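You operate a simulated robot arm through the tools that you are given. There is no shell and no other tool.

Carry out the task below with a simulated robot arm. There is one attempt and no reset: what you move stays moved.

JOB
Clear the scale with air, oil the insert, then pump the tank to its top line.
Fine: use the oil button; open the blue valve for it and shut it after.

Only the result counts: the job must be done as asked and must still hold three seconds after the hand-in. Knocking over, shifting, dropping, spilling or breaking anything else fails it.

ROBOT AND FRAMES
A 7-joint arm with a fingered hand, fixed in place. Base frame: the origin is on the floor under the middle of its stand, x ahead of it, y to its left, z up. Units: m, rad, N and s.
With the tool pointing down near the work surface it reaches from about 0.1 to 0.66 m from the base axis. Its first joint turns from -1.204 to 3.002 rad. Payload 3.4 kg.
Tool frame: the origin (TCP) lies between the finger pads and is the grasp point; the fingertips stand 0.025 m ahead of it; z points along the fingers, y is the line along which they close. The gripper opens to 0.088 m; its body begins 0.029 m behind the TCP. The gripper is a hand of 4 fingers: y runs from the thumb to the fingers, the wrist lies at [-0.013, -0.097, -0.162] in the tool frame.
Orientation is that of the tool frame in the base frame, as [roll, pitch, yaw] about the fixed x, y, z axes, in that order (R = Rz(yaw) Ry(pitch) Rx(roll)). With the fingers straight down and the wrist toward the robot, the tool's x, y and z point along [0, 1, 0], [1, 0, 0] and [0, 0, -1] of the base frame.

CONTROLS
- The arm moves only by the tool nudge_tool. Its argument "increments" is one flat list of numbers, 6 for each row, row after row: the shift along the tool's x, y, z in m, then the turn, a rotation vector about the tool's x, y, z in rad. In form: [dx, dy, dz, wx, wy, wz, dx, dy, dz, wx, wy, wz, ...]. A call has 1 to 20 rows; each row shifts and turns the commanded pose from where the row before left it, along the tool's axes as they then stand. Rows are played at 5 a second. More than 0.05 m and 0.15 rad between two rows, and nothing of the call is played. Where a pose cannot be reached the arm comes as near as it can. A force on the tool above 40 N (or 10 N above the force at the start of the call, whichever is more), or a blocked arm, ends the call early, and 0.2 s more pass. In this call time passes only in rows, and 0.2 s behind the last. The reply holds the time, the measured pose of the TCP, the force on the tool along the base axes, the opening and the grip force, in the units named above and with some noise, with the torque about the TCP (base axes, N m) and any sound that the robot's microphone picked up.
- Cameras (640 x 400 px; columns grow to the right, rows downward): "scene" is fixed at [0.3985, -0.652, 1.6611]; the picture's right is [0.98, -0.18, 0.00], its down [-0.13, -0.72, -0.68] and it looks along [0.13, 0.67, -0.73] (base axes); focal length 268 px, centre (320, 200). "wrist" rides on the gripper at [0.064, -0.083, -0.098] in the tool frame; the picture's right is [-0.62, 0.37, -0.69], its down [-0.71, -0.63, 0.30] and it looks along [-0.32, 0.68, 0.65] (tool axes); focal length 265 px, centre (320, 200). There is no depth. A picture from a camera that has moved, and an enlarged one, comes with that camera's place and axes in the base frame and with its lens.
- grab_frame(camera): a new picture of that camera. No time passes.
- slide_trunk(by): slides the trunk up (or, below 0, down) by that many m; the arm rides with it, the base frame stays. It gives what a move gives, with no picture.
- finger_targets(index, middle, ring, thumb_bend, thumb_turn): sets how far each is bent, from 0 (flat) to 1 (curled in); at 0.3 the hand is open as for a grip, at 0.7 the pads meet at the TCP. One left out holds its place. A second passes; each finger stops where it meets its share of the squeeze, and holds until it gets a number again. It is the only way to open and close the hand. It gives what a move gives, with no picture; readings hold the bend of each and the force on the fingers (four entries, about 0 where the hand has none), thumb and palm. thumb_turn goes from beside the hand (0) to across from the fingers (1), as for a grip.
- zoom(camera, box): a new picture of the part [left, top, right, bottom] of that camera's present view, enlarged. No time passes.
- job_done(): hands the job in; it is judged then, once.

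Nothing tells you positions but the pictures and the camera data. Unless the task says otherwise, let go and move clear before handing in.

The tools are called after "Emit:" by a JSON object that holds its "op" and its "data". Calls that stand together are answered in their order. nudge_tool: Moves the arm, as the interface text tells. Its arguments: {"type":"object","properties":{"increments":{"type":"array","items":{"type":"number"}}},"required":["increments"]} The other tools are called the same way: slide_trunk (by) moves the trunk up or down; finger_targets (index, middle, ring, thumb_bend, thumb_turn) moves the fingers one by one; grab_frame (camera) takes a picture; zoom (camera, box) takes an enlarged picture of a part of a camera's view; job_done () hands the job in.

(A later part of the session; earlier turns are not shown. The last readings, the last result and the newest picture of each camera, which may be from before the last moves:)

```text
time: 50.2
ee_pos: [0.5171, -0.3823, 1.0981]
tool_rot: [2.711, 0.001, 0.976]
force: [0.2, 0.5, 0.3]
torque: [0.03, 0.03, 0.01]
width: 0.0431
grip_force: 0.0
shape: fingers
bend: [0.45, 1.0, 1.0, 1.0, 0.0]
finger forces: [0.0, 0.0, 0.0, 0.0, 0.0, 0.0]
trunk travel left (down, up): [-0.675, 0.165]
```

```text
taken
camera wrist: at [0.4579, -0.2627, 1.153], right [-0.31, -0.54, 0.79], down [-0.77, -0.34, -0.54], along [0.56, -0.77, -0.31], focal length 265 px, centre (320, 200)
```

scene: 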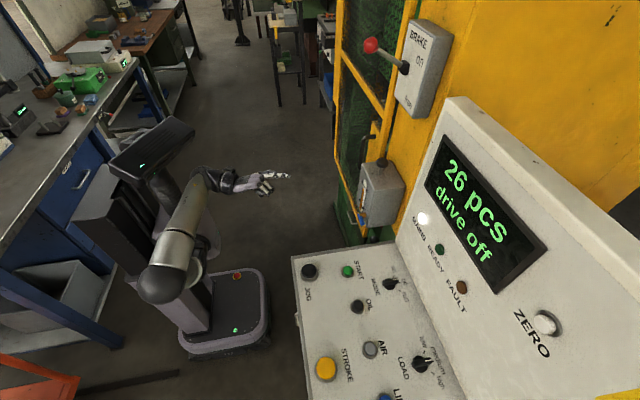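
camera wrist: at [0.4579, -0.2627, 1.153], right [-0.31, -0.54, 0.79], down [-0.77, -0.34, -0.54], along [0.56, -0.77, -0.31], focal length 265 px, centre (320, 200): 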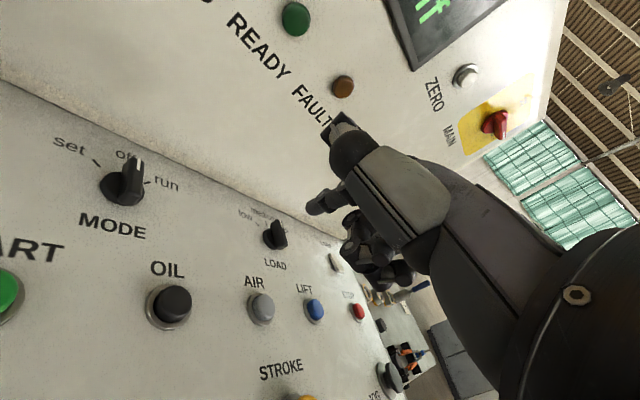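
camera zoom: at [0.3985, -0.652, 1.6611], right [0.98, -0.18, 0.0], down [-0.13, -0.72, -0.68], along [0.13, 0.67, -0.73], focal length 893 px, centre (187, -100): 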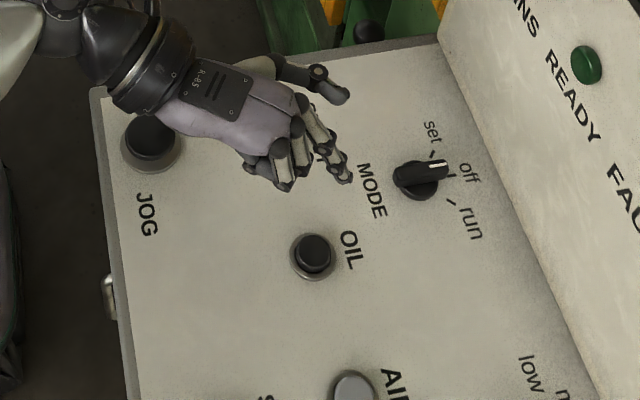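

Alignment over OIL is within a few mm. I'll correct and descend to just above it.

Emit:
{"op": "nudge_tool", "data": {"increments": [0.0009, -0.0177, 0.034, 0, 0, 0, 0.0009, -0.0177, 0.034, 0, 0, 0, 0.0009, -0.0177, 0.034, 0, 0, 0]}}

Emit:
{"op": "zoom", "data": {"camera": "scene", "box": [310, 260, 410, 340]}}

Emit:
{"op": "zoom", "data": {"camera": "wrist", "box": [220, 150, 420, 310]}}

```text
time: 51.0
ee_pos: [0.5159, -0.3747, 0.9844]
tool_rot: [2.709, 0.003, 0.971]
force: [0.4, 0.4, -0.5]
torque: [-0.01, -0.01, 0.04]
width: 0.0433
grip_force: 0.1
shape: fingers
bend: [0.45, 1.0, 1.0, 1.0, 0.0]
finger forces: [0.0, 0.0, 0.0, 0.0, 0.1, 0.1]
trunk travel left (down, up): [-0.675, 0.165]
```

```text
5.00 times, centred on (360, 300) of scene
camera zoom: at [0.3985, -0.652, 1.6611], right [0.98, -0.18, 0.0], down [-0.13, -0.72, -0.68], along [0.13, 0.67, -0.73], focal length 1340 px, centre (120, -300)
```

zoom: 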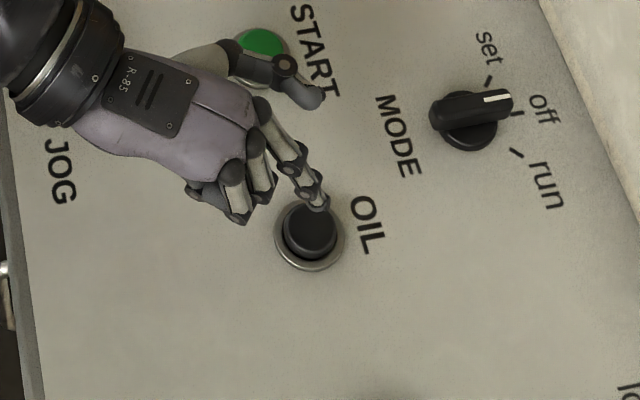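

```text
2.50 times, centred on (320, 230) of wrist
camera zoom: at [0.4556, -0.2544, 1.0393], right [-0.31, -0.54, 0.79], down [-0.77, -0.34, -0.54], along [0.56, -0.77, -0.31], focal length 664 px, centre (320, 125)
```

zoom: 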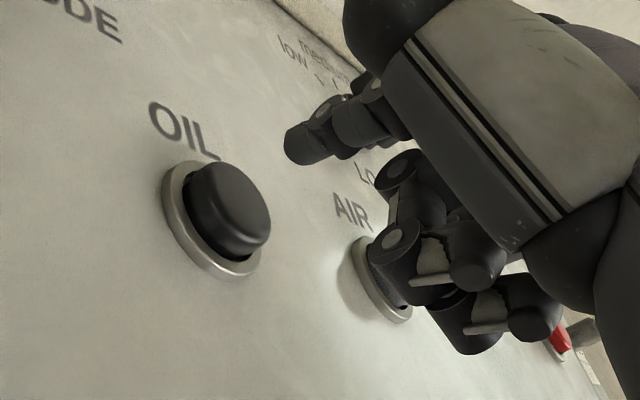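

The tip is centred over OIL. Pressing down in small steps, and listening.

Emit:
{"op": "nudge_tool", "data": {"increments": [-0.0017, -0.0045, 0.004, 0, 0, 0, 0, -0.0023, 0.005, 0, 0, 0, 0, -0.0023, 0.005, 0, 0, 0, 0, -0.0017, 0.0036, 0, 0, 0]}}

Emit:
{"op": "nudge_tool", "data": {"increments": [0, -0.0013, 0.0027, 0, 0, 0, 0, -0.0013, 0.0027, 0, 0, 0]}}

```text
time: 52.0
ee_pos: [0.5128, -0.3731, 0.9665]
tool_rot: [2.708, 0.005, 0.971]
force: [-0.1, -0.9, -0.3]
torque: [-0.03, -0.02, 0.01]
width: 0.0431
grip_force: 0.1
shape: fingers
bend: [0.45, 1.0, 1.0, 1.0, 0.0]
finger forces: [0.0, 0.1, 0.0, 0.0, 0.0, 0.0]
trunk travel left (down, up): [-0.675, 0.165]
```

```text
time: 52.6
ee_pos: [0.513, -0.3741, 0.9614]
tool_rot: [2.709, 0.004, 0.972]
force: [0.5, 0.4, 1.6]
torque: [-0.02, -0.07, 0.03]
width: 0.0436
grip_force: 1.1
shape: fingers
bend: [0.44, 1.0, 1.0, 1.0, 0.0]
finger forces: [1.6, 0.0, 0.0, 0.1, 0.1, 0.1]
trunk travel left (down, up): [-0.675, 0.165]
```

Emit:
{"op": "nudge_tool", "data": {"increments": [0, -0.0013, 0.0027, 0, 0, 0, 0, -0.0013, 0.0027, 0, 0, 0]}}

Emit:
{"op": "zoom", "data": {"camera": "scene", "box": [340, 150, 420, 250]}}

```text
time: 53.2
ee_pos: [0.5118, -0.3727, 0.9569]
tool_rot: [2.704, 0.002, 0.973]
force: [-1.7, 1.4, 6.3]
torque: [-0.12, -0.24, 0.0]
width: 0.0427
grip_force: 3.9
shape: fingers
bend: [0.42, 1.0, 1.0, 1.0, 0.0]
finger forces: [6.7, 0.1, 0.1, 0.1, 0.1, 0.1]
trunk travel left (down, up): [-0.675, 0.165]
heard: click
```

```text
4.00 times, centred on (380, 200) of scene
camera zoom: at [0.3985, -0.652, 1.6611], right [0.98, -0.18, 0.0], down [-0.13, -0.72, -0.68], along [0.13, 0.67, -0.73], focal length 1072 px, centre (80, 200)
```

zoom: 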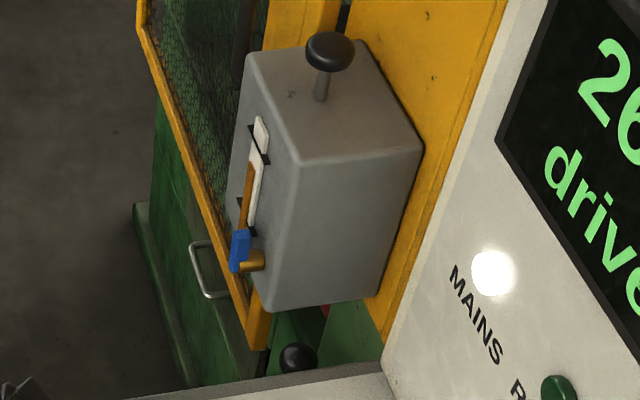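

OIL clicked. I'll watch the sight glass closely while holding a moment.

Emit:
{"op": "zoom", "data": {"camera": "scene", "box": [380, 175, 410, 225]}}

Emit:
{"op": "nudge_tool", "data": {"increments": [0, 0, 0, 0, 0, 0, 0, 0, 0, 0, 0, 0, 0, 0, 0, 0, 0, 0, 0, 0, 0, 0, 0, 0]}}

Emit:
{"op": "zoom", "data": {"camera": "scene", "box": [345, 165, 385, 215]}}

```text
8.00 times, centred on (395, 200) of scene
camera zoom: at [0.3985, -0.652, 1.6611], right [0.98, -0.18, 0.0], down [-0.13, -0.72, -0.68], along [0.13, 0.67, -0.73], focal length 2144 px, centre (-280, 200)
```

zoom: 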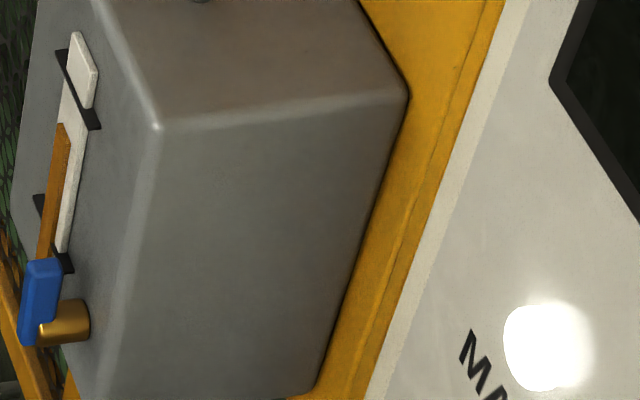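

```text
time: 54.2
ee_pos: [0.5124, -0.3715, 0.956]
tool_rot: [2.708, 0.003, 0.973]
force: [-1.7, 1.5, 7.1]
torque: [-0.14, -0.32, 0.03]
width: 0.0426
grip_force: 4.0
shape: fingers
bend: [0.42, 1.0, 1.0, 1.0, 0.0]
finger forces: [7.9, 0.0, 0.1, 0.1, 0.1, 0.0]
trunk travel left (down, up): [-0.675, 0.165]
```

```text
8.00 times, centred on (365, 190) of scene
camera zoom: at [0.3985, -0.652, 1.6611], right [0.98, -0.18, 0.0], down [-0.13, -0.72, -0.68], along [0.13, 0.67, -0.73], focal length 2144 px, centre (-40, 280)
```

zoom: 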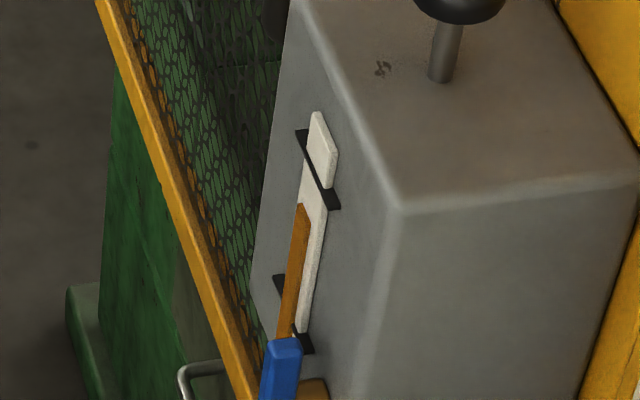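

The oil level dropped one dose (from ~84% to clearly lower) and then held steady, so OIL delivered a shot. I'll release the button and look at the display and glass.

Emit:
{"op": "nudge_tool", "data": {"increments": [0, 0.0042, -0.009, 0, 0, 0, 0, 0.0042, -0.009, 0, 0, 0, 0, 0.0127, -0.0272, 0, 0, 0]}}

Emit:
{"op": "grab_frame", "data": {"camera": "scene"}}

Emit:
{"op": "zoom", "data": {"camera": "scene", "box": [345, 165, 385, 215]}}

```text
time: 55.0
ee_pos: [0.5132, -0.3731, 1.0035]
tool_rot: [2.709, 0.002, 0.974]
force: [0.8, 0.2, -0.1]
torque: [0.04, -0.04, 0.02]
width: 0.043
grip_force: 0.0
shape: fingers
bend: [0.45, 1.0, 1.0, 1.0, 0.0]
finger forces: [0.0, 0.0, 0.1, 0.0, 0.0, 0.0]
trunk travel left (down, up): [-0.675, 0.165]
```

```text
taken
```

scene: 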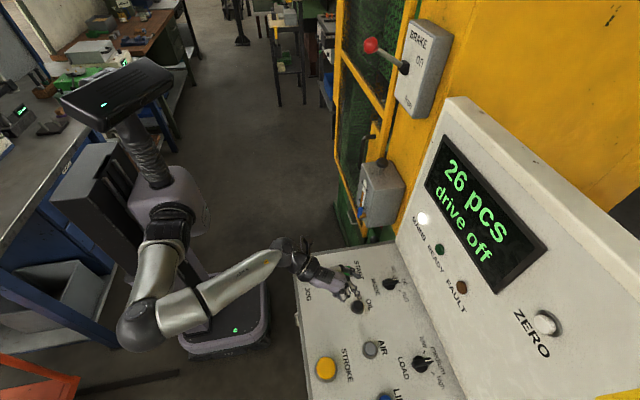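

```text
8.00 times, centred on (365, 190) of scene
camera zoom: at [0.3985, -0.652, 1.6611], right [0.98, -0.18, 0.0], down [-0.13, -0.72, -0.68], along [0.13, 0.67, -0.73], focal length 2144 px, centre (-40, 280)
```

zoom: 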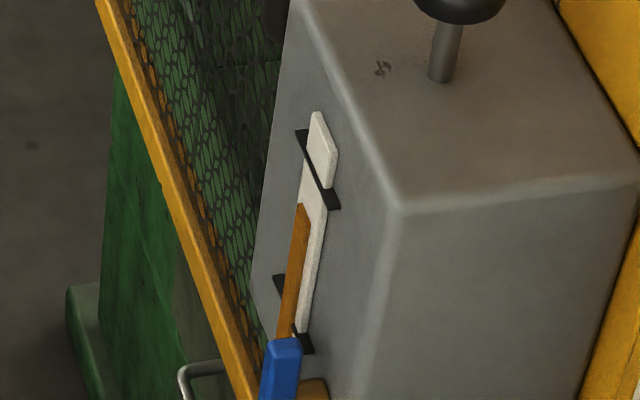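

The level is stable, so one dose was delivered. Now to shut the valve: I'll go back in front of the tank with the straight index and approach the lever from its left side.

Emit:
{"op": "slide_trunk", "data": {"by": 0.1}}

Emit:
{"op": "nudge_tool", "data": {"increments": [0.0333, -0.0258, -0.012, 0, 0, 0, 0.0333, -0.0258, -0.012, 0, 0, 0, 0.0333, -0.0258, -0.012, 0, 0, 0, 0.0333, -0.0258, -0.012, 0, 0, 0, 0.0333, -0.0258, -0.012, 0, 0, 0, 0.0333, -0.0258, -0.012, 0, 0, 0, 0, 0, 0, -0.131, 0, 0, 0, 0, 0, -0.131, 0, 0, 0, 0, 0, 0, 0.0945, -0.1126]}}

Emit:
{"op": "finger_targets", "data": {"index": 0}}

Emit:
{"op": "grab_frame", "data": {"camera": "wrist"}}

```text
time: 56.3
ee_pos: [0.5134, -0.3739, 1.103]
tool_rot: [2.71, 0.003, 0.973]
force: [0.4, -0.2, -0.1]
torque: [0.01, 0.01, 0.01]
width: 0.043
grip_force: 0.0
shape: fingers
bend: [0.45, 1.0, 1.0, 1.0, 0.0]
finger forces: [0.0, 0.0, 0.0, 0.1, 0.1, 0.0]
trunk travel left (down, up): [-0.775, 0.065]
```

```text
time: 58.3
ee_pos: [0.4828, -0.1148, 1.1033]
tool_rot: [2.447, 0.0, 1.121]
force: [-1.2, -0.2, 0.3]
torque: [0.02, 0.01, 0.03]
width: 0.0431
grip_force: 0.1
shape: fingers
bend: [0.45, 1.0, 1.0, 1.0, 0.0]
finger forces: [0.1, 0.1, 0.0, 0.0, 0.0, 0.0]
trunk travel left (down, up): [-0.775, 0.065]
```

```text
time: 59.3
ee_pos: [0.4842, -0.1126, 1.1038]
tool_rot: [2.446, 0.003, 1.116]
force: [-0.4, 0.4, 0.2]
torque: [-0.01, 0.02, 0.02]
width: 0.0407
grip_force: 0.0
shape: fingers
bend: [0.0, 1.0, 1.0, 1.0, 0.0]
finger forces: [0.0, 0.0, 0.0, 0.0, 0.0, 0.0]
trunk travel left (down, up): [-0.775, 0.065]
```

```text
taken
camera wrist: at [0.3984, 0.0005, 1.1264], right [-0.41, -0.49, 0.77], down [-0.57, -0.52, -0.64], along [0.71, -0.7, -0.06], focal length 265 px, centre (320, 200)
```

wrist: 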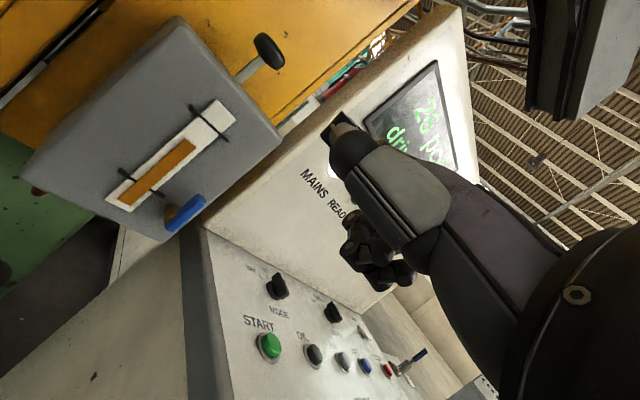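

Emit:
{"op": "zoom", "data": {"camera": "wrist", "box": [60, 60, 260, 260]}}

Emit:
{"op": "nudge_tool", "data": {"increments": [0.0112, -0.0211, 0.0318, 0, 0, 0, 0.0112, -0.0211, 0.0318, 0, 0, 0, 0.0112, -0.0211, 0.0318, 0, 0, 0, 0.0112, -0.0211, 0.0318, 0, 0, 0]}}

Emit:
{"op": "zoom", "data": {"camera": "scene", "box": [330, 160, 430, 250]}}

Emit:
{"op": "grab_frame", "data": {"camera": "wrist"}}

```text
2.00 times, centred on (160, 160) of wrist
camera zoom: at [0.3984, 0.0005, 1.1264], right [-0.41, -0.49, 0.77], down [-0.57, -0.52, -0.64], along [0.71, -0.7, -0.06], focal length 531 px, centre (640, 280)
```

zoom: 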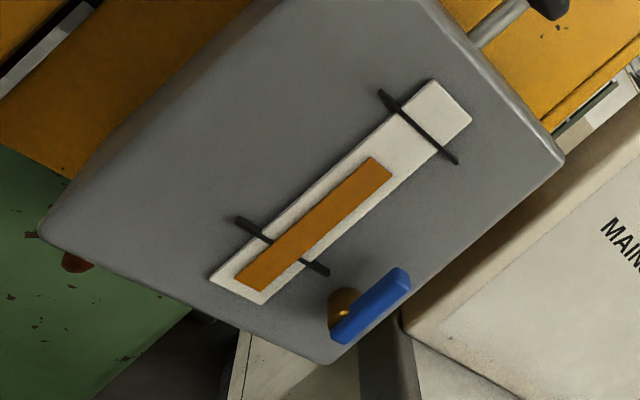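

```text
time: 60.3
ee_pos: [0.5208, -0.0799, 0.9511]
tool_rot: [2.446, 0.002, 1.121]
force: [1.2, -1.1, 0.3]
torque: [0.01, -0.02, -0.03]
width: 0.0405
grip_force: 0.1
shape: fingers
bend: [0.0, 1.0, 1.0, 1.0, 0.0]
finger forces: [0.1, 0.1, 0.1, 0.0, 0.0, 0.1]
trunk travel left (down, up): [-0.775, 0.065]
```

```text
4.44 times, centred on (380, 205) of scene
camera zoom: at [0.3985, -0.652, 1.6611], right [0.98, -0.18, 0.0], down [-0.13, -0.72, -0.68], along [0.13, 0.67, -0.73], focal length 1191 px, centre (53, 178)
```

zoom: 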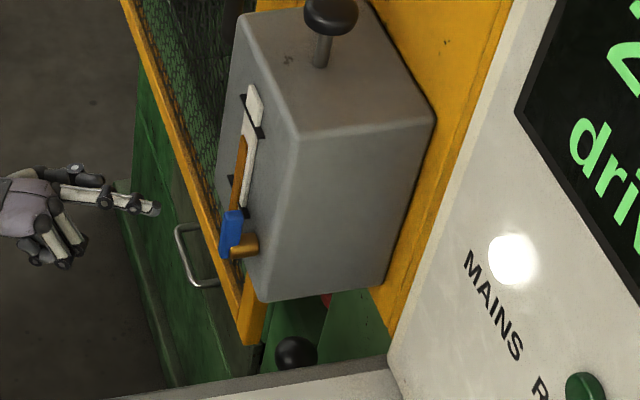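

```text
taken
camera wrist: at [0.4341, 0.0342, 0.9739], right [-0.41, -0.49, 0.77], down [-0.57, -0.52, -0.64], along [0.71, -0.7, -0.06], focal length 265 px, centre (320, 200)
```

wrist: 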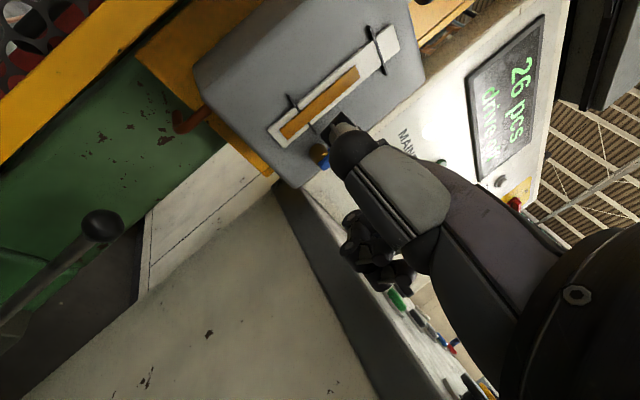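

The finger is left of the lever at the right height. I'll move forward so it crosses the lever plane, then push right along the arc.

Emit:
{"op": "nudge_tool", "data": {"increments": [0.0124, 0.01965, 0.0165, 0, 0, 0, 0.0124, 0.01965, 0.0165, 0, 0, 0]}}

Emit:
{"op": "zoom", "data": {"camera": "scene", "box": [340, 180, 420, 250]}}

```text
time: 60.9
ee_pos: [0.5765, -0.079, 0.9523]
tool_rot: [2.447, 0.002, 1.12]
force: [0.3, -0.4, 0.3]
torque: [0.01, 0.01, -0.01]
width: 0.0405
grip_force: 0.0
shape: fingers
bend: [0.0, 1.0, 1.0, 1.0, 0.0]
finger forces: [0.1, 0.0, 0.0, 0.0, 0.0, 0.0]
trunk travel left (down, up): [-0.775, 0.065]
```

```text
5.71 times, centred on (380, 215) of scene
camera zoom: at [0.3985, -0.652, 1.6611], right [0.98, -0.18, 0.0], down [-0.13, -0.72, -0.68], along [0.13, 0.67, -0.73], focal length 1531 px, centre (-23, 114)
```

zoom: 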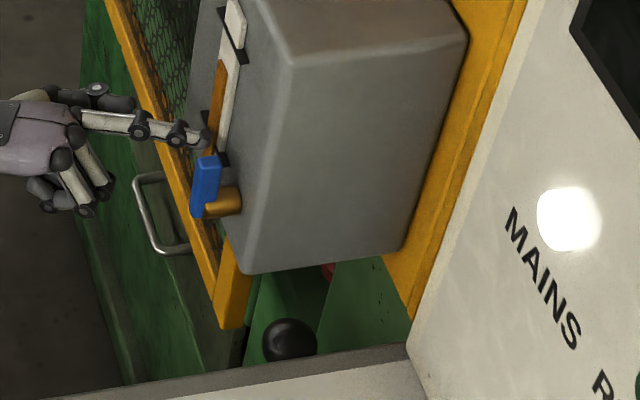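

Emit:
{"op": "nudge_tool", "data": {"increments": [-0.0108, 0.004, 0.0034, 0, 0, 0, -0.00525, 0.0029, 0.00055, 0, 0, 0, -0.00525, 0.0029, 0.00055, 0, 0, 0, -0.00535, 0.0014, 0.0024, 0, 0, 0, -0.00535, 0.0014, 0.0024, 0, 0, 0]}}

Emit:
{"op": "zoom", "data": {"camera": "scene", "box": [340, 180, 420, 250]}}

```text
time: 62.1
ee_pos: [0.576, -0.1158, 0.953]
tool_rot: [2.448, 0.003, 1.121]
force: [-0.2, 1.1, -0.1]
torque: [-0.03, 0.0, 0.05]
width: 0.04
grip_force: 0.8
shape: fingers
bend: [0.0, 1.0, 1.0, 1.0, 0.0]
finger forces: [1.0, 0.0, 0.0, 0.0, 0.1, 0.0]
trunk travel left (down, up): [-0.775, 0.065]
```

```text
5.71 times, centred on (380, 215) of scene
camera zoom: at [0.3985, -0.652, 1.6611], right [0.98, -0.18, 0.0], down [-0.13, -0.72, -0.68], along [0.13, 0.67, -0.73], focal length 1531 px, centre (-23, 114)
```

zoom: 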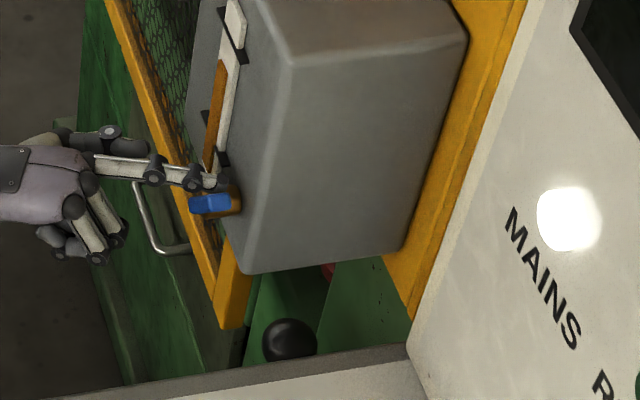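

The lever is about halfway down. Continuing the arc to the closed stop.

Emit:
{"op": "nudge_tool", "data": {"increments": [-0.00465, -0.00035, 0.00385, 0, 0, 0, -0.00465, -0.00035, 0.00385, 0, 0, 0, -0.0032, -0.0019, 0.0047, 0, 0, 0, -0.0032, -0.0019, 0.0047, 0, 0, 0]}}

Emit:
{"op": "zoom", "data": {"camera": "scene", "box": [340, 180, 420, 250]}}

```text
time: 63.1
ee_pos: [0.5755, -0.1317, 0.9357]
tool_rot: [2.447, 0.002, 1.121]
force: [0.3, 0.9, 2.1]
torque: [-0.07, -0.1, 0.09]
width: 0.0406
grip_force: 0.8
shape: fingers
bend: [0.0, 1.0, 1.0, 1.0, 0.0]
finger forces: [1.7, 0.1, 0.1, 0.1, 0.0, 0.1]
trunk travel left (down, up): [-0.775, 0.065]
```

```text
5.71 times, centred on (380, 215) of scene
camera zoom: at [0.3985, -0.652, 1.6611], right [0.98, -0.18, 0.0], down [-0.13, -0.72, -0.68], along [0.13, 0.67, -0.73], focal length 1531 px, centre (-23, 114)
```

zoom: 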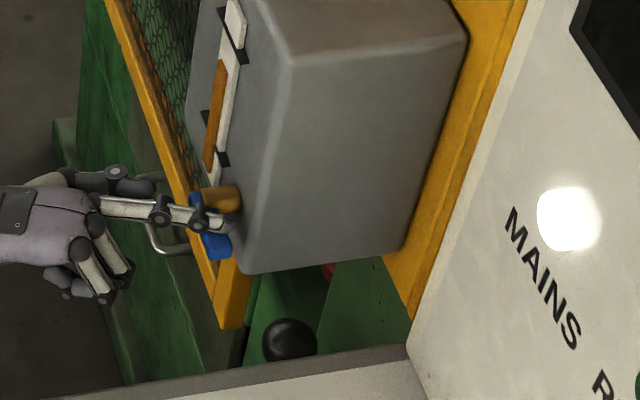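

Nearly closed; I'll press down a touch more to seat it at the stop.

Emit:
{"op": "nudge_tool", "data": {"increments": [0, -0.0026, 0.0031, 0, 0, 0, 0, -0.0019, 0.0023, 0, 0, 0]}}

Emit:
{"op": "nudge_tool", "data": {"increments": [0, 0.0097, -0.0115, 0, 0, 0, -0.0206, -0.0328, -0.0275, 0, 0, 0, -0.0206, -0.0328, -0.0275, 0, 0, 0]}}

Emit:
{"op": "zoom", "data": {"camera": "scene", "box": [340, 180, 420, 250]}}

Emit:
{"op": "grab_frame", "data": {"camera": "wrist"}}

```text
time: 63.7
ee_pos: [0.5752, -0.1335, 0.9311]
tool_rot: [2.442, 0.001, 1.119]
force: [0.1, 0.6, 6.2]
torque: [-0.09, -0.33, 0.0]
width: 0.0421
grip_force: 3.5
shape: fingers
bend: [0.0, 1.0, 1.0, 1.0, 0.0]
finger forces: [6.4, 0.0, 0.1, 0.1, 0.1, 0.1]
trunk travel left (down, up): [-0.775, 0.065]
```

```text
time: 64.5
ee_pos: [0.4812, -0.1329, 0.9456]
tool_rot: [2.449, -0.001, 1.12]
force: [-0.7, 0.5, -0.1]
torque: [-0.01, 0.0, 0.03]
width: 0.0407
grip_force: 0.1
shape: fingers
bend: [0.0, 1.0, 1.0, 1.0, 0.0]
finger forces: [0.0, 0.0, 0.0, 0.0, 0.1, 0.0]
trunk travel left (down, up): [-0.775, 0.065]
```

```text
5.71 times, centred on (380, 215) of scene
camera zoom: at [0.3985, -0.652, 1.6611], right [0.98, -0.18, 0.0], down [-0.13, -0.72, -0.68], along [0.13, 0.67, -0.73], focal length 1531 px, centre (-23, 114)
```

zoom: 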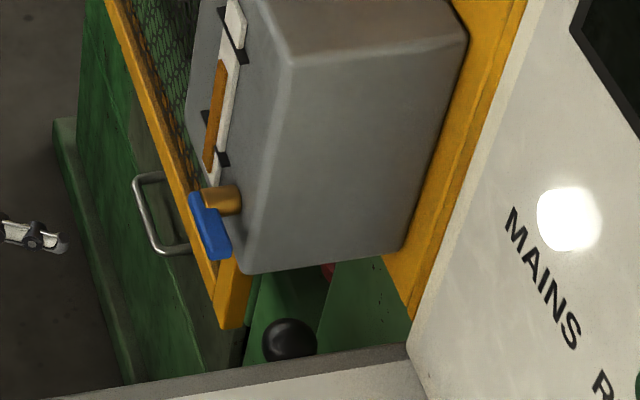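

```text
taken
camera wrist: at [0.3953, -0.0192, 0.9682], right [-0.41, -0.49, 0.77], down [-0.57, -0.52, -0.64], along [0.71, -0.7, -0.07], focal length 265 px, centre (320, 200)
```

wrist: 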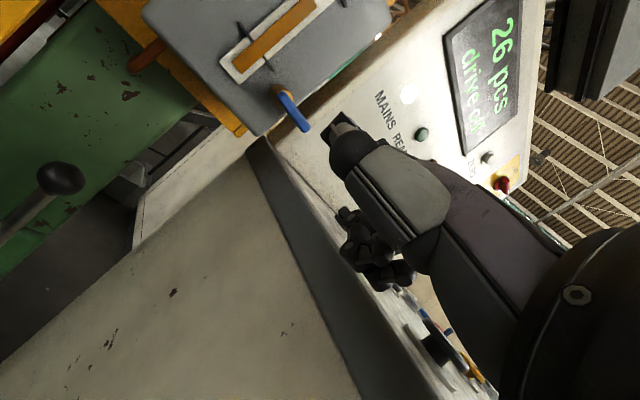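

The valve is shut again, matching its initial look. Now the pump: I'll rise to about z=1.2, set the button-pressing pose, and face the pump knob at about (0.688,-0.083,1.165).

Emit:
{"op": "slide_trunk", "data": {"by": 0.06}}

Emit:
{"op": "nudge_tool", "data": {"increments": [0, 0.0257, -0.0306, 0, 0, 0, 0, 0.0257, -0.0306, 0, 0, 0, 0, 0.0257, -0.0306, 0, 0, 0, 0, 0.0257, -0.0306, 0, 0, 0, 0, 0.0257, -0.0306, 0, 0, 0, 0, 0, 0, 0, 0.0804, -0.0958, 0, 0, 0, 0, 0.0804, -0.0958, 0, 0, 0, 0.131, 0, 0, 0, 0, 0, 0.131, 0, 0]}}

Emit:
{"op": "finger_targets", "data": {"index": 0.45}}

Emit:
{"op": "grab_frame", "data": {"camera": "wrist"}}

Emit:
{"op": "grab_frame", "data": {"camera": "scene"}}

```text
time: 65.5
ee_pos: [0.4819, -0.1328, 1.0055]
tool_rot: [2.447, 0.001, 1.121]
force: [0.1, 0.1, -0.5]
torque: [-0.02, -0.02, -0.03]
width: 0.0408
grip_force: 0.1
shape: fingers
bend: [0.0, 1.0, 1.0, 1.0, 0.0]
finger forces: [0.1, 0.0, 0.0, 0.0, 0.0, 0.1]
trunk travel left (down, up): [-0.835, 0.005]
```

```text
time: 67.5
ee_pos: [0.4825, -0.1319, 1.2059]
tool_rot: [2.709, 0.0, 1.368]
force: [0.1, 0.2, -0.5]
torque: [0.01, -0.04, 0.01]
width: 0.0407
grip_force: 0.0
shape: fingers
bend: [0.0, 1.0, 1.0, 1.0, 0.0]
finger forces: [0.0, 0.1, 0.0, 0.0, 0.0, 0.0]
trunk travel left (down, up): [-0.835, 0.005]
```

```text
time: 68.5
ee_pos: [0.4827, -0.134, 1.2059]
tool_rot: [2.709, 0.001, 1.37]
force: [-0.3, 0.1, 0.0]
torque: [0.02, 0.03, -0.02]
width: 0.0435
grip_force: 0.1
shape: fingers
bend: [0.45, 1.0, 1.0, 1.0, 0.0]
finger forces: [0.0, 0.0, 0.1, 0.1, 0.0, 0.1]
trunk travel left (down, up): [-0.835, 0.005]
```

```text
taken
camera wrist: at [0.3807, -0.0462, 1.2599], right [-0.08, -0.62, 0.78], down [-0.58, -0.61, -0.54], along [0.81, -0.5, -0.31], focal length 265 px, centre (320, 200)
```

wrist: 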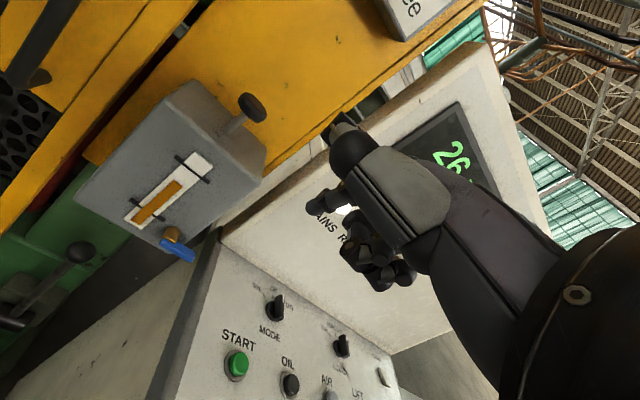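

```text
taken
```

scene: 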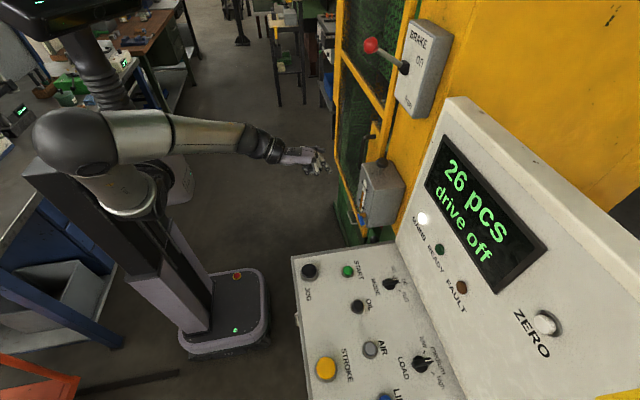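

I'll move the fingertip to hover above the pump knob.

Emit:
{"op": "nudge_tool", "data": {"increments": [0.0213, 0.0365, 0.0126, 0, 0, 0, 0.0213, 0.0365, 0.0126, 0, 0, 0, 0.0213, 0.0365, 0.0126, 0, 0, 0, 0.0213, 0.0365, 0.0126, 0, 0, 0]}}

Emit:
{"op": "zoom", "data": {"camera": "scene", "box": [330, 130, 430, 240]}}

Emit:
{"op": "grab_frame", "data": {"camera": "wrist"}}

```text
time: 69.5
ee_pos: [0.6534, -0.0767, 1.2205]
tool_rot: [2.714, 0.003, 1.373]
force: [0.5, 0.6, 0.8]
torque: [-0.02, 0.05, -0.01]
width: 0.0431
grip_force: 0.0
shape: fingers
bend: [0.45, 1.0, 1.0, 1.0, 0.0]
finger forces: [0.0, 0.0, 0.1, 0.0, 0.0, 0.0]
trunk travel left (down, up): [-0.835, 0.005]
```

```text
3.64 times, centred on (380, 185) of scene
camera zoom: at [0.3985, -0.652, 1.6611], right [0.98, -0.18, 0.0], down [-0.13, -0.72, -0.68], along [0.13, 0.67, -0.73], focal length 974 px, centre (102, 254)
```

zoom: 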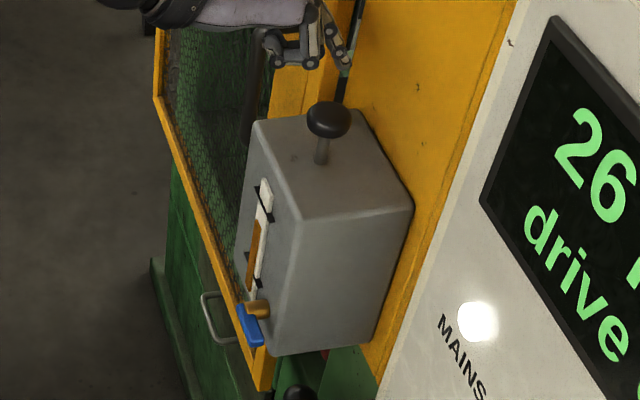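

```text
taken
camera wrist: at [0.5528, 0.0094, 1.2756], right [-0.08, -0.61, 0.79], down [-0.58, -0.61, -0.54], along [0.81, -0.5, -0.31], focal length 265 px, centre (320, 200)
```

wrist: 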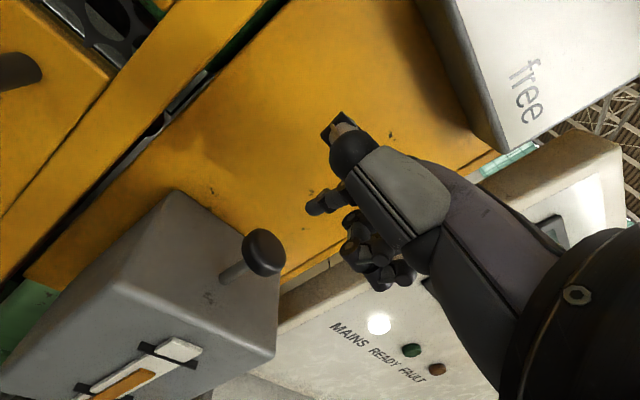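

The tip is nearly centred over the knob. I'll descend to close above it.

Emit:
{"op": "nudge_tool", "data": {"increments": [-0.0035, -0.0148, 0.0262, 0, 0, 0]}}

Emit:
{"op": "zoom", "data": {"camera": "scene", "box": [350, 130, 410, 190]}}

Emit:
{"op": "zoom", "data": {"camera": "wrist", "box": [200, 150, 400, 310]}}

```text
time: 69.9
ee_pos: [0.65, -0.0809, 1.1911]
tool_rot: [2.711, 0.002, 1.371]
force: [0.0, -0.5, 0.0]
torque: [0.0, -0.02, 0.0]
width: 0.0433
grip_force: 0.0
shape: fingers
bend: [0.45, 1.0, 1.0, 1.0, 0.0]
finger forces: [0.0, 0.0, 0.0, 0.0, 0.0, 0.0]
trunk travel left (down, up): [-0.835, 0.005]
```

```text
6.67 times, centred on (380, 160) of scene
camera zoom: at [0.3985, -0.652, 1.6611], right [0.98, -0.18, 0.0], down [-0.13, -0.72, -0.68], along [0.13, 0.67, -0.73], focal length 1786 px, centre (-80, 467)
```

zoom: 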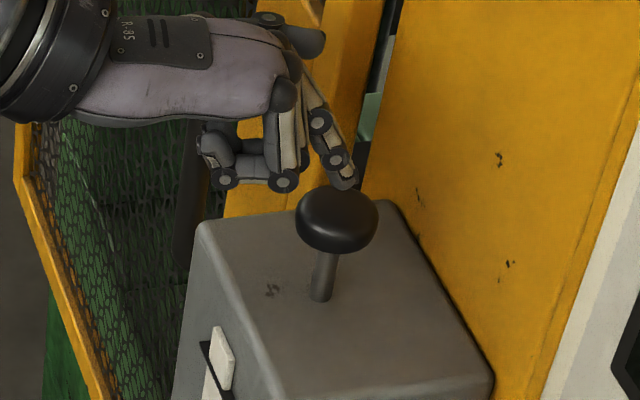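

```text
2.50 times, centred on (300, 230) of wrist
camera zoom: at [0.5483, 0.0063, 1.2467], right [-0.08, -0.62, 0.78], down [-0.58, -0.61, -0.54], along [0.81, -0.5, -0.31], focal length 664 px, centre (370, 125)
```

zoom: 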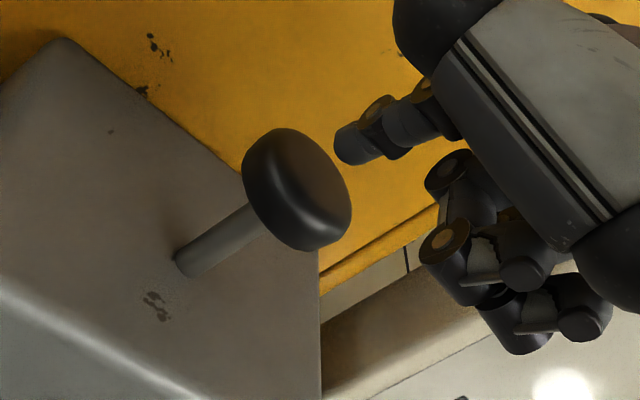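

Aligned within a few mm. I'll press down in small steps and feel the pump.

Emit:
{"op": "nudge_tool", "data": {"increments": [0, -0.0017, 0.0036, 0, 0, 0, 0, -0.0017, 0.0036, 0, 0, 0, 0, -0.0017, 0.0036, 0, 0, 0]}}

Emit:
{"op": "nudge_tool", "data": {"increments": [0, -0.0017, 0.0036, 0, 0, 0, 0, -0.0017, 0.0036, 0, 0, 0]}}

```text
time: 70.7
ee_pos: [0.647, -0.0818, 1.1803]
tool_rot: [2.709, 0.0, 1.37]
force: [-0.2, 0.0, 1.9]
torque: [-0.03, -0.03, 0.02]
width: 0.043
grip_force: 0.1
shape: fingers
bend: [0.45, 1.0, 1.0, 1.0, 0.0]
finger forces: [0.9, 0.0, 0.1, 0.0, 0.0, 0.0]
trunk travel left (down, up): [-0.835, 0.005]
```

```text
time: 71.3
ee_pos: [0.6467, -0.0815, 1.1722]
tool_rot: [2.708, 0.001, 1.368]
force: [0.3, 0.0, 1.4]
torque: [-0.02, -0.08, 0.01]
width: 0.0432
grip_force: 1.6
shape: fingers
bend: [0.44, 1.0, 1.0, 1.0, 0.0]
finger forces: [2.1, 0.1, 0.0, 0.1, 0.1, 0.1]
trunk travel left (down, up): [-0.835, 0.005]
```

The knob gives easily (~2 N). I'll continue the stroke.

Emit:
{"op": "nudge_tool", "data": {"increments": [0, -0.0017, 0.0036, 0, 0, 0, 0, -0.0017, 0.0036, 0, 0, 0]}}

Emit:
{"op": "zoom", "data": {"camera": "scene", "box": [345, 140, 405, 215]}}

```text
time: 71.9
ee_pos: [0.6459, -0.0809, 1.165]
tool_rot: [2.708, 0.003, 1.369]
force: [-0.4, 0.8, 3.2]
torque: [0.0, -0.14, -0.01]
width: 0.043
grip_force: 1.4
shape: fingers
bend: [0.43, 1.0, 1.0, 1.0, 0.0]
finger forces: [3.3, 0.1, 0.1, 0.0, 0.0, 0.0]
trunk travel left (down, up): [-0.835, 0.005]
```

```text
5.33 times, centred on (375, 178) of scene
camera zoom: at [0.3985, -0.652, 1.6611], right [0.98, -0.18, 0.0], down [-0.13, -0.72, -0.68], along [0.13, 0.67, -0.73], focal length 1429 px, centre (27, 320)
```

zoom: 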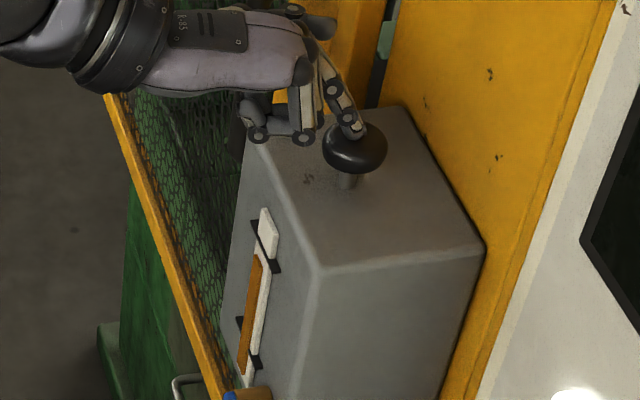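

The level seems to have risen already during this partial stroke. I'll zoom tightly on the glass before continuing.

Emit:
{"op": "zoom", "data": {"camera": "scene", "box": [355, 180, 385, 215]}}

Emit:
{"op": "grab_frame", "data": {"camera": "wrist"}}

```text
11.43 times, centred on (370, 198) of scene
camera zoom: at [0.3985, -0.652, 1.6611], right [0.98, -0.18, 0.0], down [-0.13, -0.72, -0.68], along [0.13, 0.67, -0.73], focal length 3062 px, centre (-251, 229)
```

zoom: 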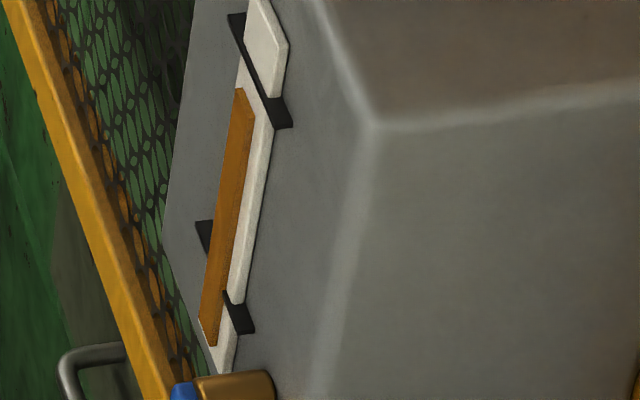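

```text
taken
camera wrist: at [0.545, 0.0051, 1.2182], right [-0.08, -0.62, 0.78], down [-0.58, -0.61, -0.54], along [0.81, -0.5, -0.31], focal length 265 px, centre (320, 200)
```

wrist: 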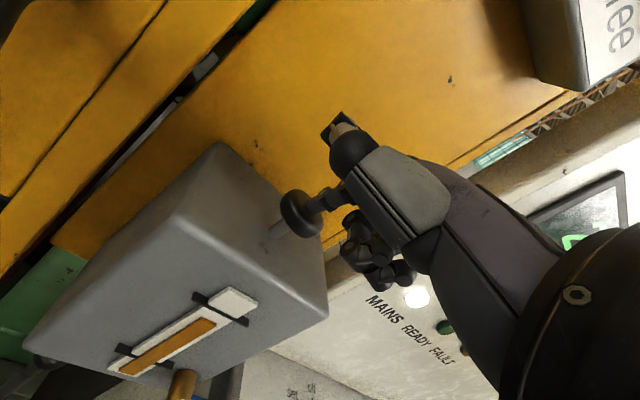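

Emit:
{"op": "zoom", "data": {"camera": "wrist", "box": [100, 270, 270, 390]}}

```text
3.33 times, centred on (185, 330) of wrist
camera zoom: at [0.545, 0.0051, 1.2182], right [-0.08, -0.62, 0.78], down [-0.58, -0.61, -0.54], along [0.81, -0.5, -0.31], focal length 885 px, centre (770, -233)
```

zoom: 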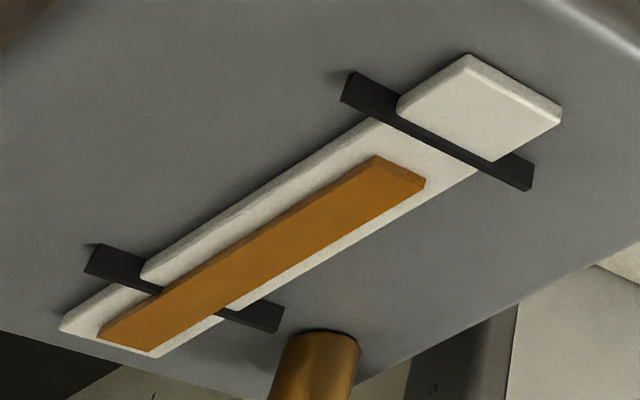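

The level reads roughly 84% now (was 69%). I'll press a few mm more and re-measure to see how it responds.

Emit:
{"op": "nudge_tool", "data": {"increments": [0, -0.0013, 0.0027, 0, 0, 0, 0, -0.0008, 0.0018, 0, 0, 0]}}

Emit:
{"op": "zoom", "data": {"camera": "scene", "box": [355, 180, 385, 215]}}

Emit:
{"op": "zoom", "data": {"camera": "wrist", "box": [100, 270, 270, 390]}}

```text
time: 72.5
ee_pos: [0.6481, -0.0818, 1.1604]
tool_rot: [2.709, 0.0, 1.371]
force: [0.0, 1.0, 4.7]
torque: [-0.01, -0.2, 0.01]
width: 0.0429
grip_force: 1.5
shape: fingers
bend: [0.43, 1.0, 1.0, 1.0, 0.0]
finger forces: [4.0, 0.0, 0.0, 0.0, 0.1, 0.0]
trunk travel left (down, up): [-0.835, 0.005]
```

```text
11.43 times, centred on (370, 198) of scene
camera zoom: at [0.3985, -0.652, 1.6611], right [0.98, -0.18, 0.0], down [-0.13, -0.72, -0.68], along [0.13, 0.67, -0.73], focal length 3062 px, centre (-251, 229)
```

zoom: 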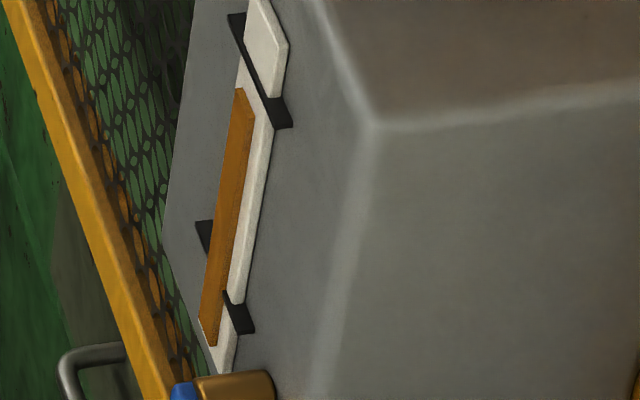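

```text
3.33 times, centred on (185, 330) of wrist
camera zoom: at [0.5452, 0.0049, 1.2133], right [-0.08, -0.62, 0.78], down [-0.58, -0.61, -0.54], along [0.81, -0.5, -0.31], focal length 885 px, centre (770, -233)
```

zoom: 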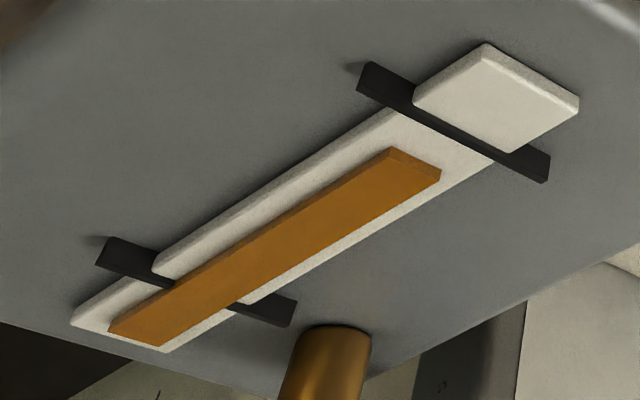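

The level stayed put with further travel, so each stroke adds one fixed step (about 15%). I'll release the knob fully and check the level, then do the next stroke.

Emit:
{"op": "nudge_tool", "data": {"increments": [0, 0.0085, -0.0181, 0, 0, 0, 0, 0.0085, -0.0181, 0, 0, 0]}}

Emit:
{"op": "zoom", "data": {"camera": "scene", "box": [345, 140, 405, 215]}}

Emit:
{"op": "zoom", "data": {"camera": "scene", "box": [355, 180, 385, 215]}}

Emit:
{"op": "zoom", "data": {"camera": "wrist", "box": [70, 300, 250, 400]}}

```text
time: 73.1
ee_pos: [0.646, -0.0812, 1.1978]
tool_rot: [2.71, 0.003, 1.369]
force: [0.0, 0.3, -0.7]
torque: [0.0, 0.0, 0.01]
width: 0.0431
grip_force: 0.1
shape: fingers
bend: [0.45, 1.0, 1.0, 1.0, 0.0]
finger forces: [0.0, 0.1, 0.1, 0.1, 0.0, 0.0]
trunk travel left (down, up): [-0.835, 0.005]
```

```text
5.33 times, centred on (375, 178) of scene
camera zoom: at [0.3985, -0.652, 1.6611], right [0.98, -0.18, 0.0], down [-0.13, -0.72, -0.68], along [0.13, 0.67, -0.73], focal length 1429 px, centre (27, 320)
```

zoom: 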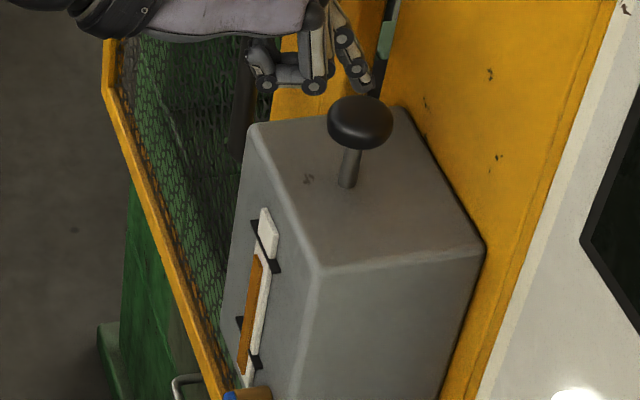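

```text
11.43 times, centred on (370, 198) of scene
camera zoom: at [0.3985, -0.652, 1.6611], right [0.98, -0.18, 0.0], down [-0.13, -0.72, -0.68], along [0.13, 0.67, -0.73], focal length 3062 px, centre (-251, 229)
```

zoom: 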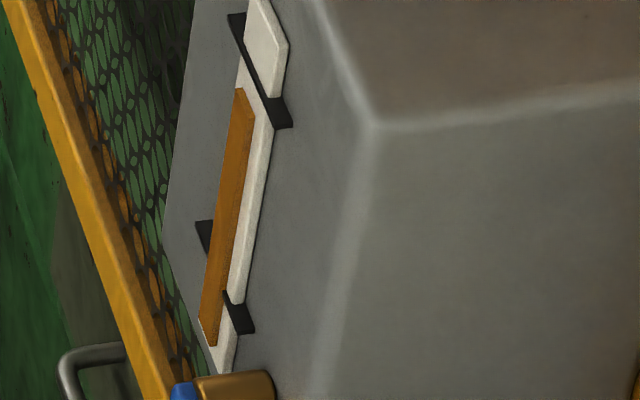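

```text
3.56 times, centred on (160, 350) of wrist
camera zoom: at [0.5452, 0.0043, 1.2522], right [-0.08, -0.62, 0.78], down [-0.58, -0.61, -0.54], along [0.81, -0.5, -0.31], focal length 944 px, centre (889, -333)
```

zoom: 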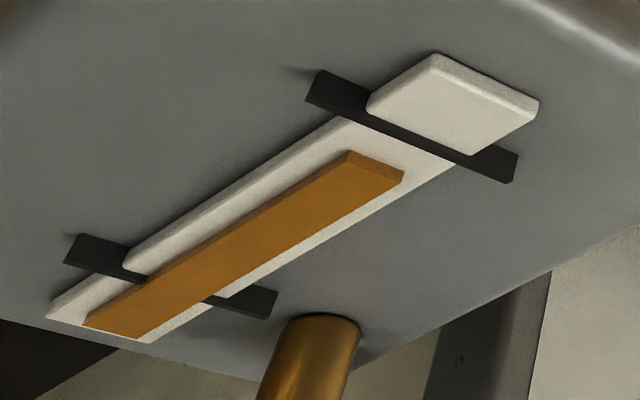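

The knob returned and the level held. Geometry suggests one more stroke brings the oil to the top mark. Doing the second stroke the same way.

Emit:
{"op": "nudge_tool", "data": {"increments": [0, -0.0063, 0.0136, 0, 0, 0, 0, -0.0017, 0.0036, 0, 0, 0, 0, -0.0017, 0.0036, 0, 0, 0, 0, -0.0017, 0.0036, 0, 0, 0, 0, -0.0017, 0.0036, 0, 0, 0]}}

Emit:
{"op": "zoom", "data": {"camera": "scene", "box": [355, 180, 385, 215]}}

Emit:
{"op": "zoom", "data": {"camera": "wrist", "box": [100, 270, 270, 390]}}

```text
time: 74.3
ee_pos: [0.6467, -0.0815, 1.1663]
tool_rot: [2.71, 0.002, 1.369]
force: [-1.2, -0.3, 2.7]
torque: [-0.01, -0.11, 0.04]
width: 0.0431
grip_force: 1.1
shape: fingers
bend: [0.44, 1.0, 1.0, 1.0, 0.0]
finger forces: [2.9, 0.0, 0.0, 0.0, 0.0, 0.1]
trunk travel left (down, up): [-0.835, 0.005]
```

```text
11.43 times, centred on (370, 198) of scene
camera zoom: at [0.3985, -0.652, 1.6611], right [0.98, -0.18, 0.0], down [-0.13, -0.72, -0.68], along [0.13, 0.67, -0.73], focal length 3062 px, centre (-251, 229)
```

zoom: 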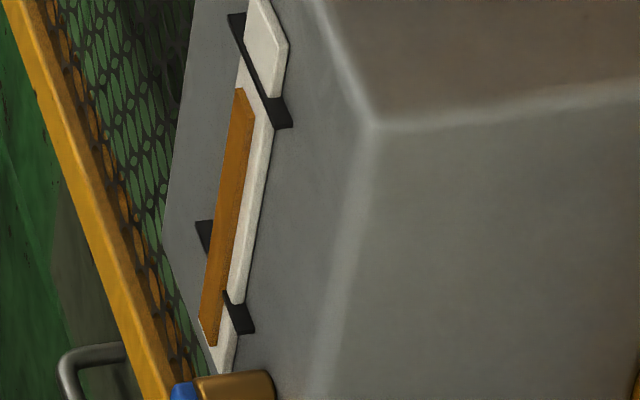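

```text
3.33 times, centred on (185, 330) of wrist
camera zoom: at [0.5445, 0.0047, 1.2216], right [-0.08, -0.62, 0.78], down [-0.58, -0.61, -0.54], along [0.81, -0.5, -0.31], focal length 885 px, centre (770, -233)
```

zoom: 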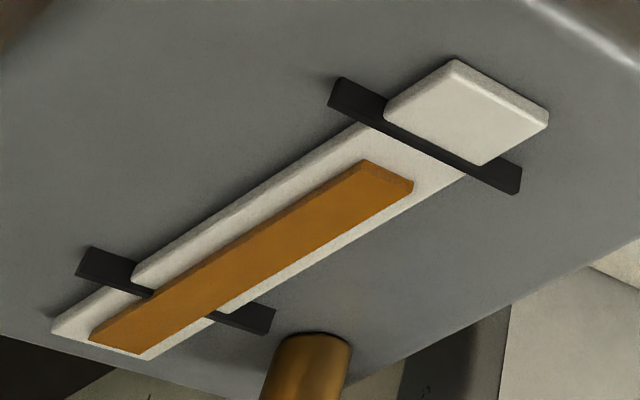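

Not triggered yet at this depth; pressing a few mm further.

Emit:
{"op": "nudge_tool", "data": {"increments": [0, -0.0013, 0.0027, 0, 0, 0]}}

Emit:
{"op": "zoom", "data": {"camera": "scene", "box": [355, 180, 385, 215]}}

```text
time: 74.7
ee_pos: [0.647, -0.0816, 1.1641]
tool_rot: [2.709, 0.002, 1.37]
force: [-0.7, 1.0, 3.2]
torque: [-0.03, -0.12, 0.03]
width: 0.0431
grip_force: 1.8
shape: fingers
bend: [0.44, 1.0, 1.0, 1.0, 0.0]
finger forces: [3.4, 0.0, 0.0, 0.0, 0.0, 0.1]
trunk travel left (down, up): [-0.835, 0.005]
```

```text
11.43 times, centred on (370, 198) of scene
camera zoom: at [0.3985, -0.652, 1.6611], right [0.98, -0.18, 0.0], down [-0.13, -0.72, -0.68], along [0.13, 0.67, -0.73], focal length 3062 px, centre (-251, 229)
```

zoom: 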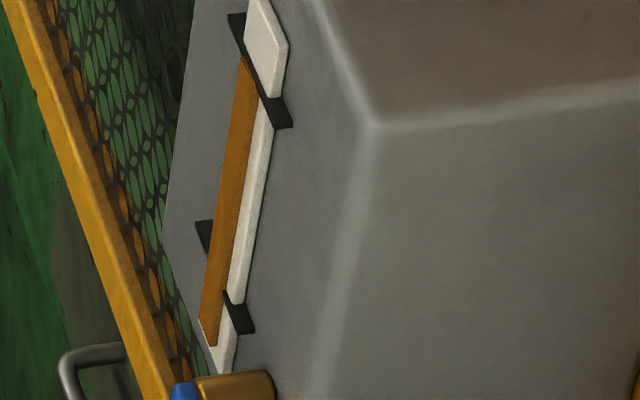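

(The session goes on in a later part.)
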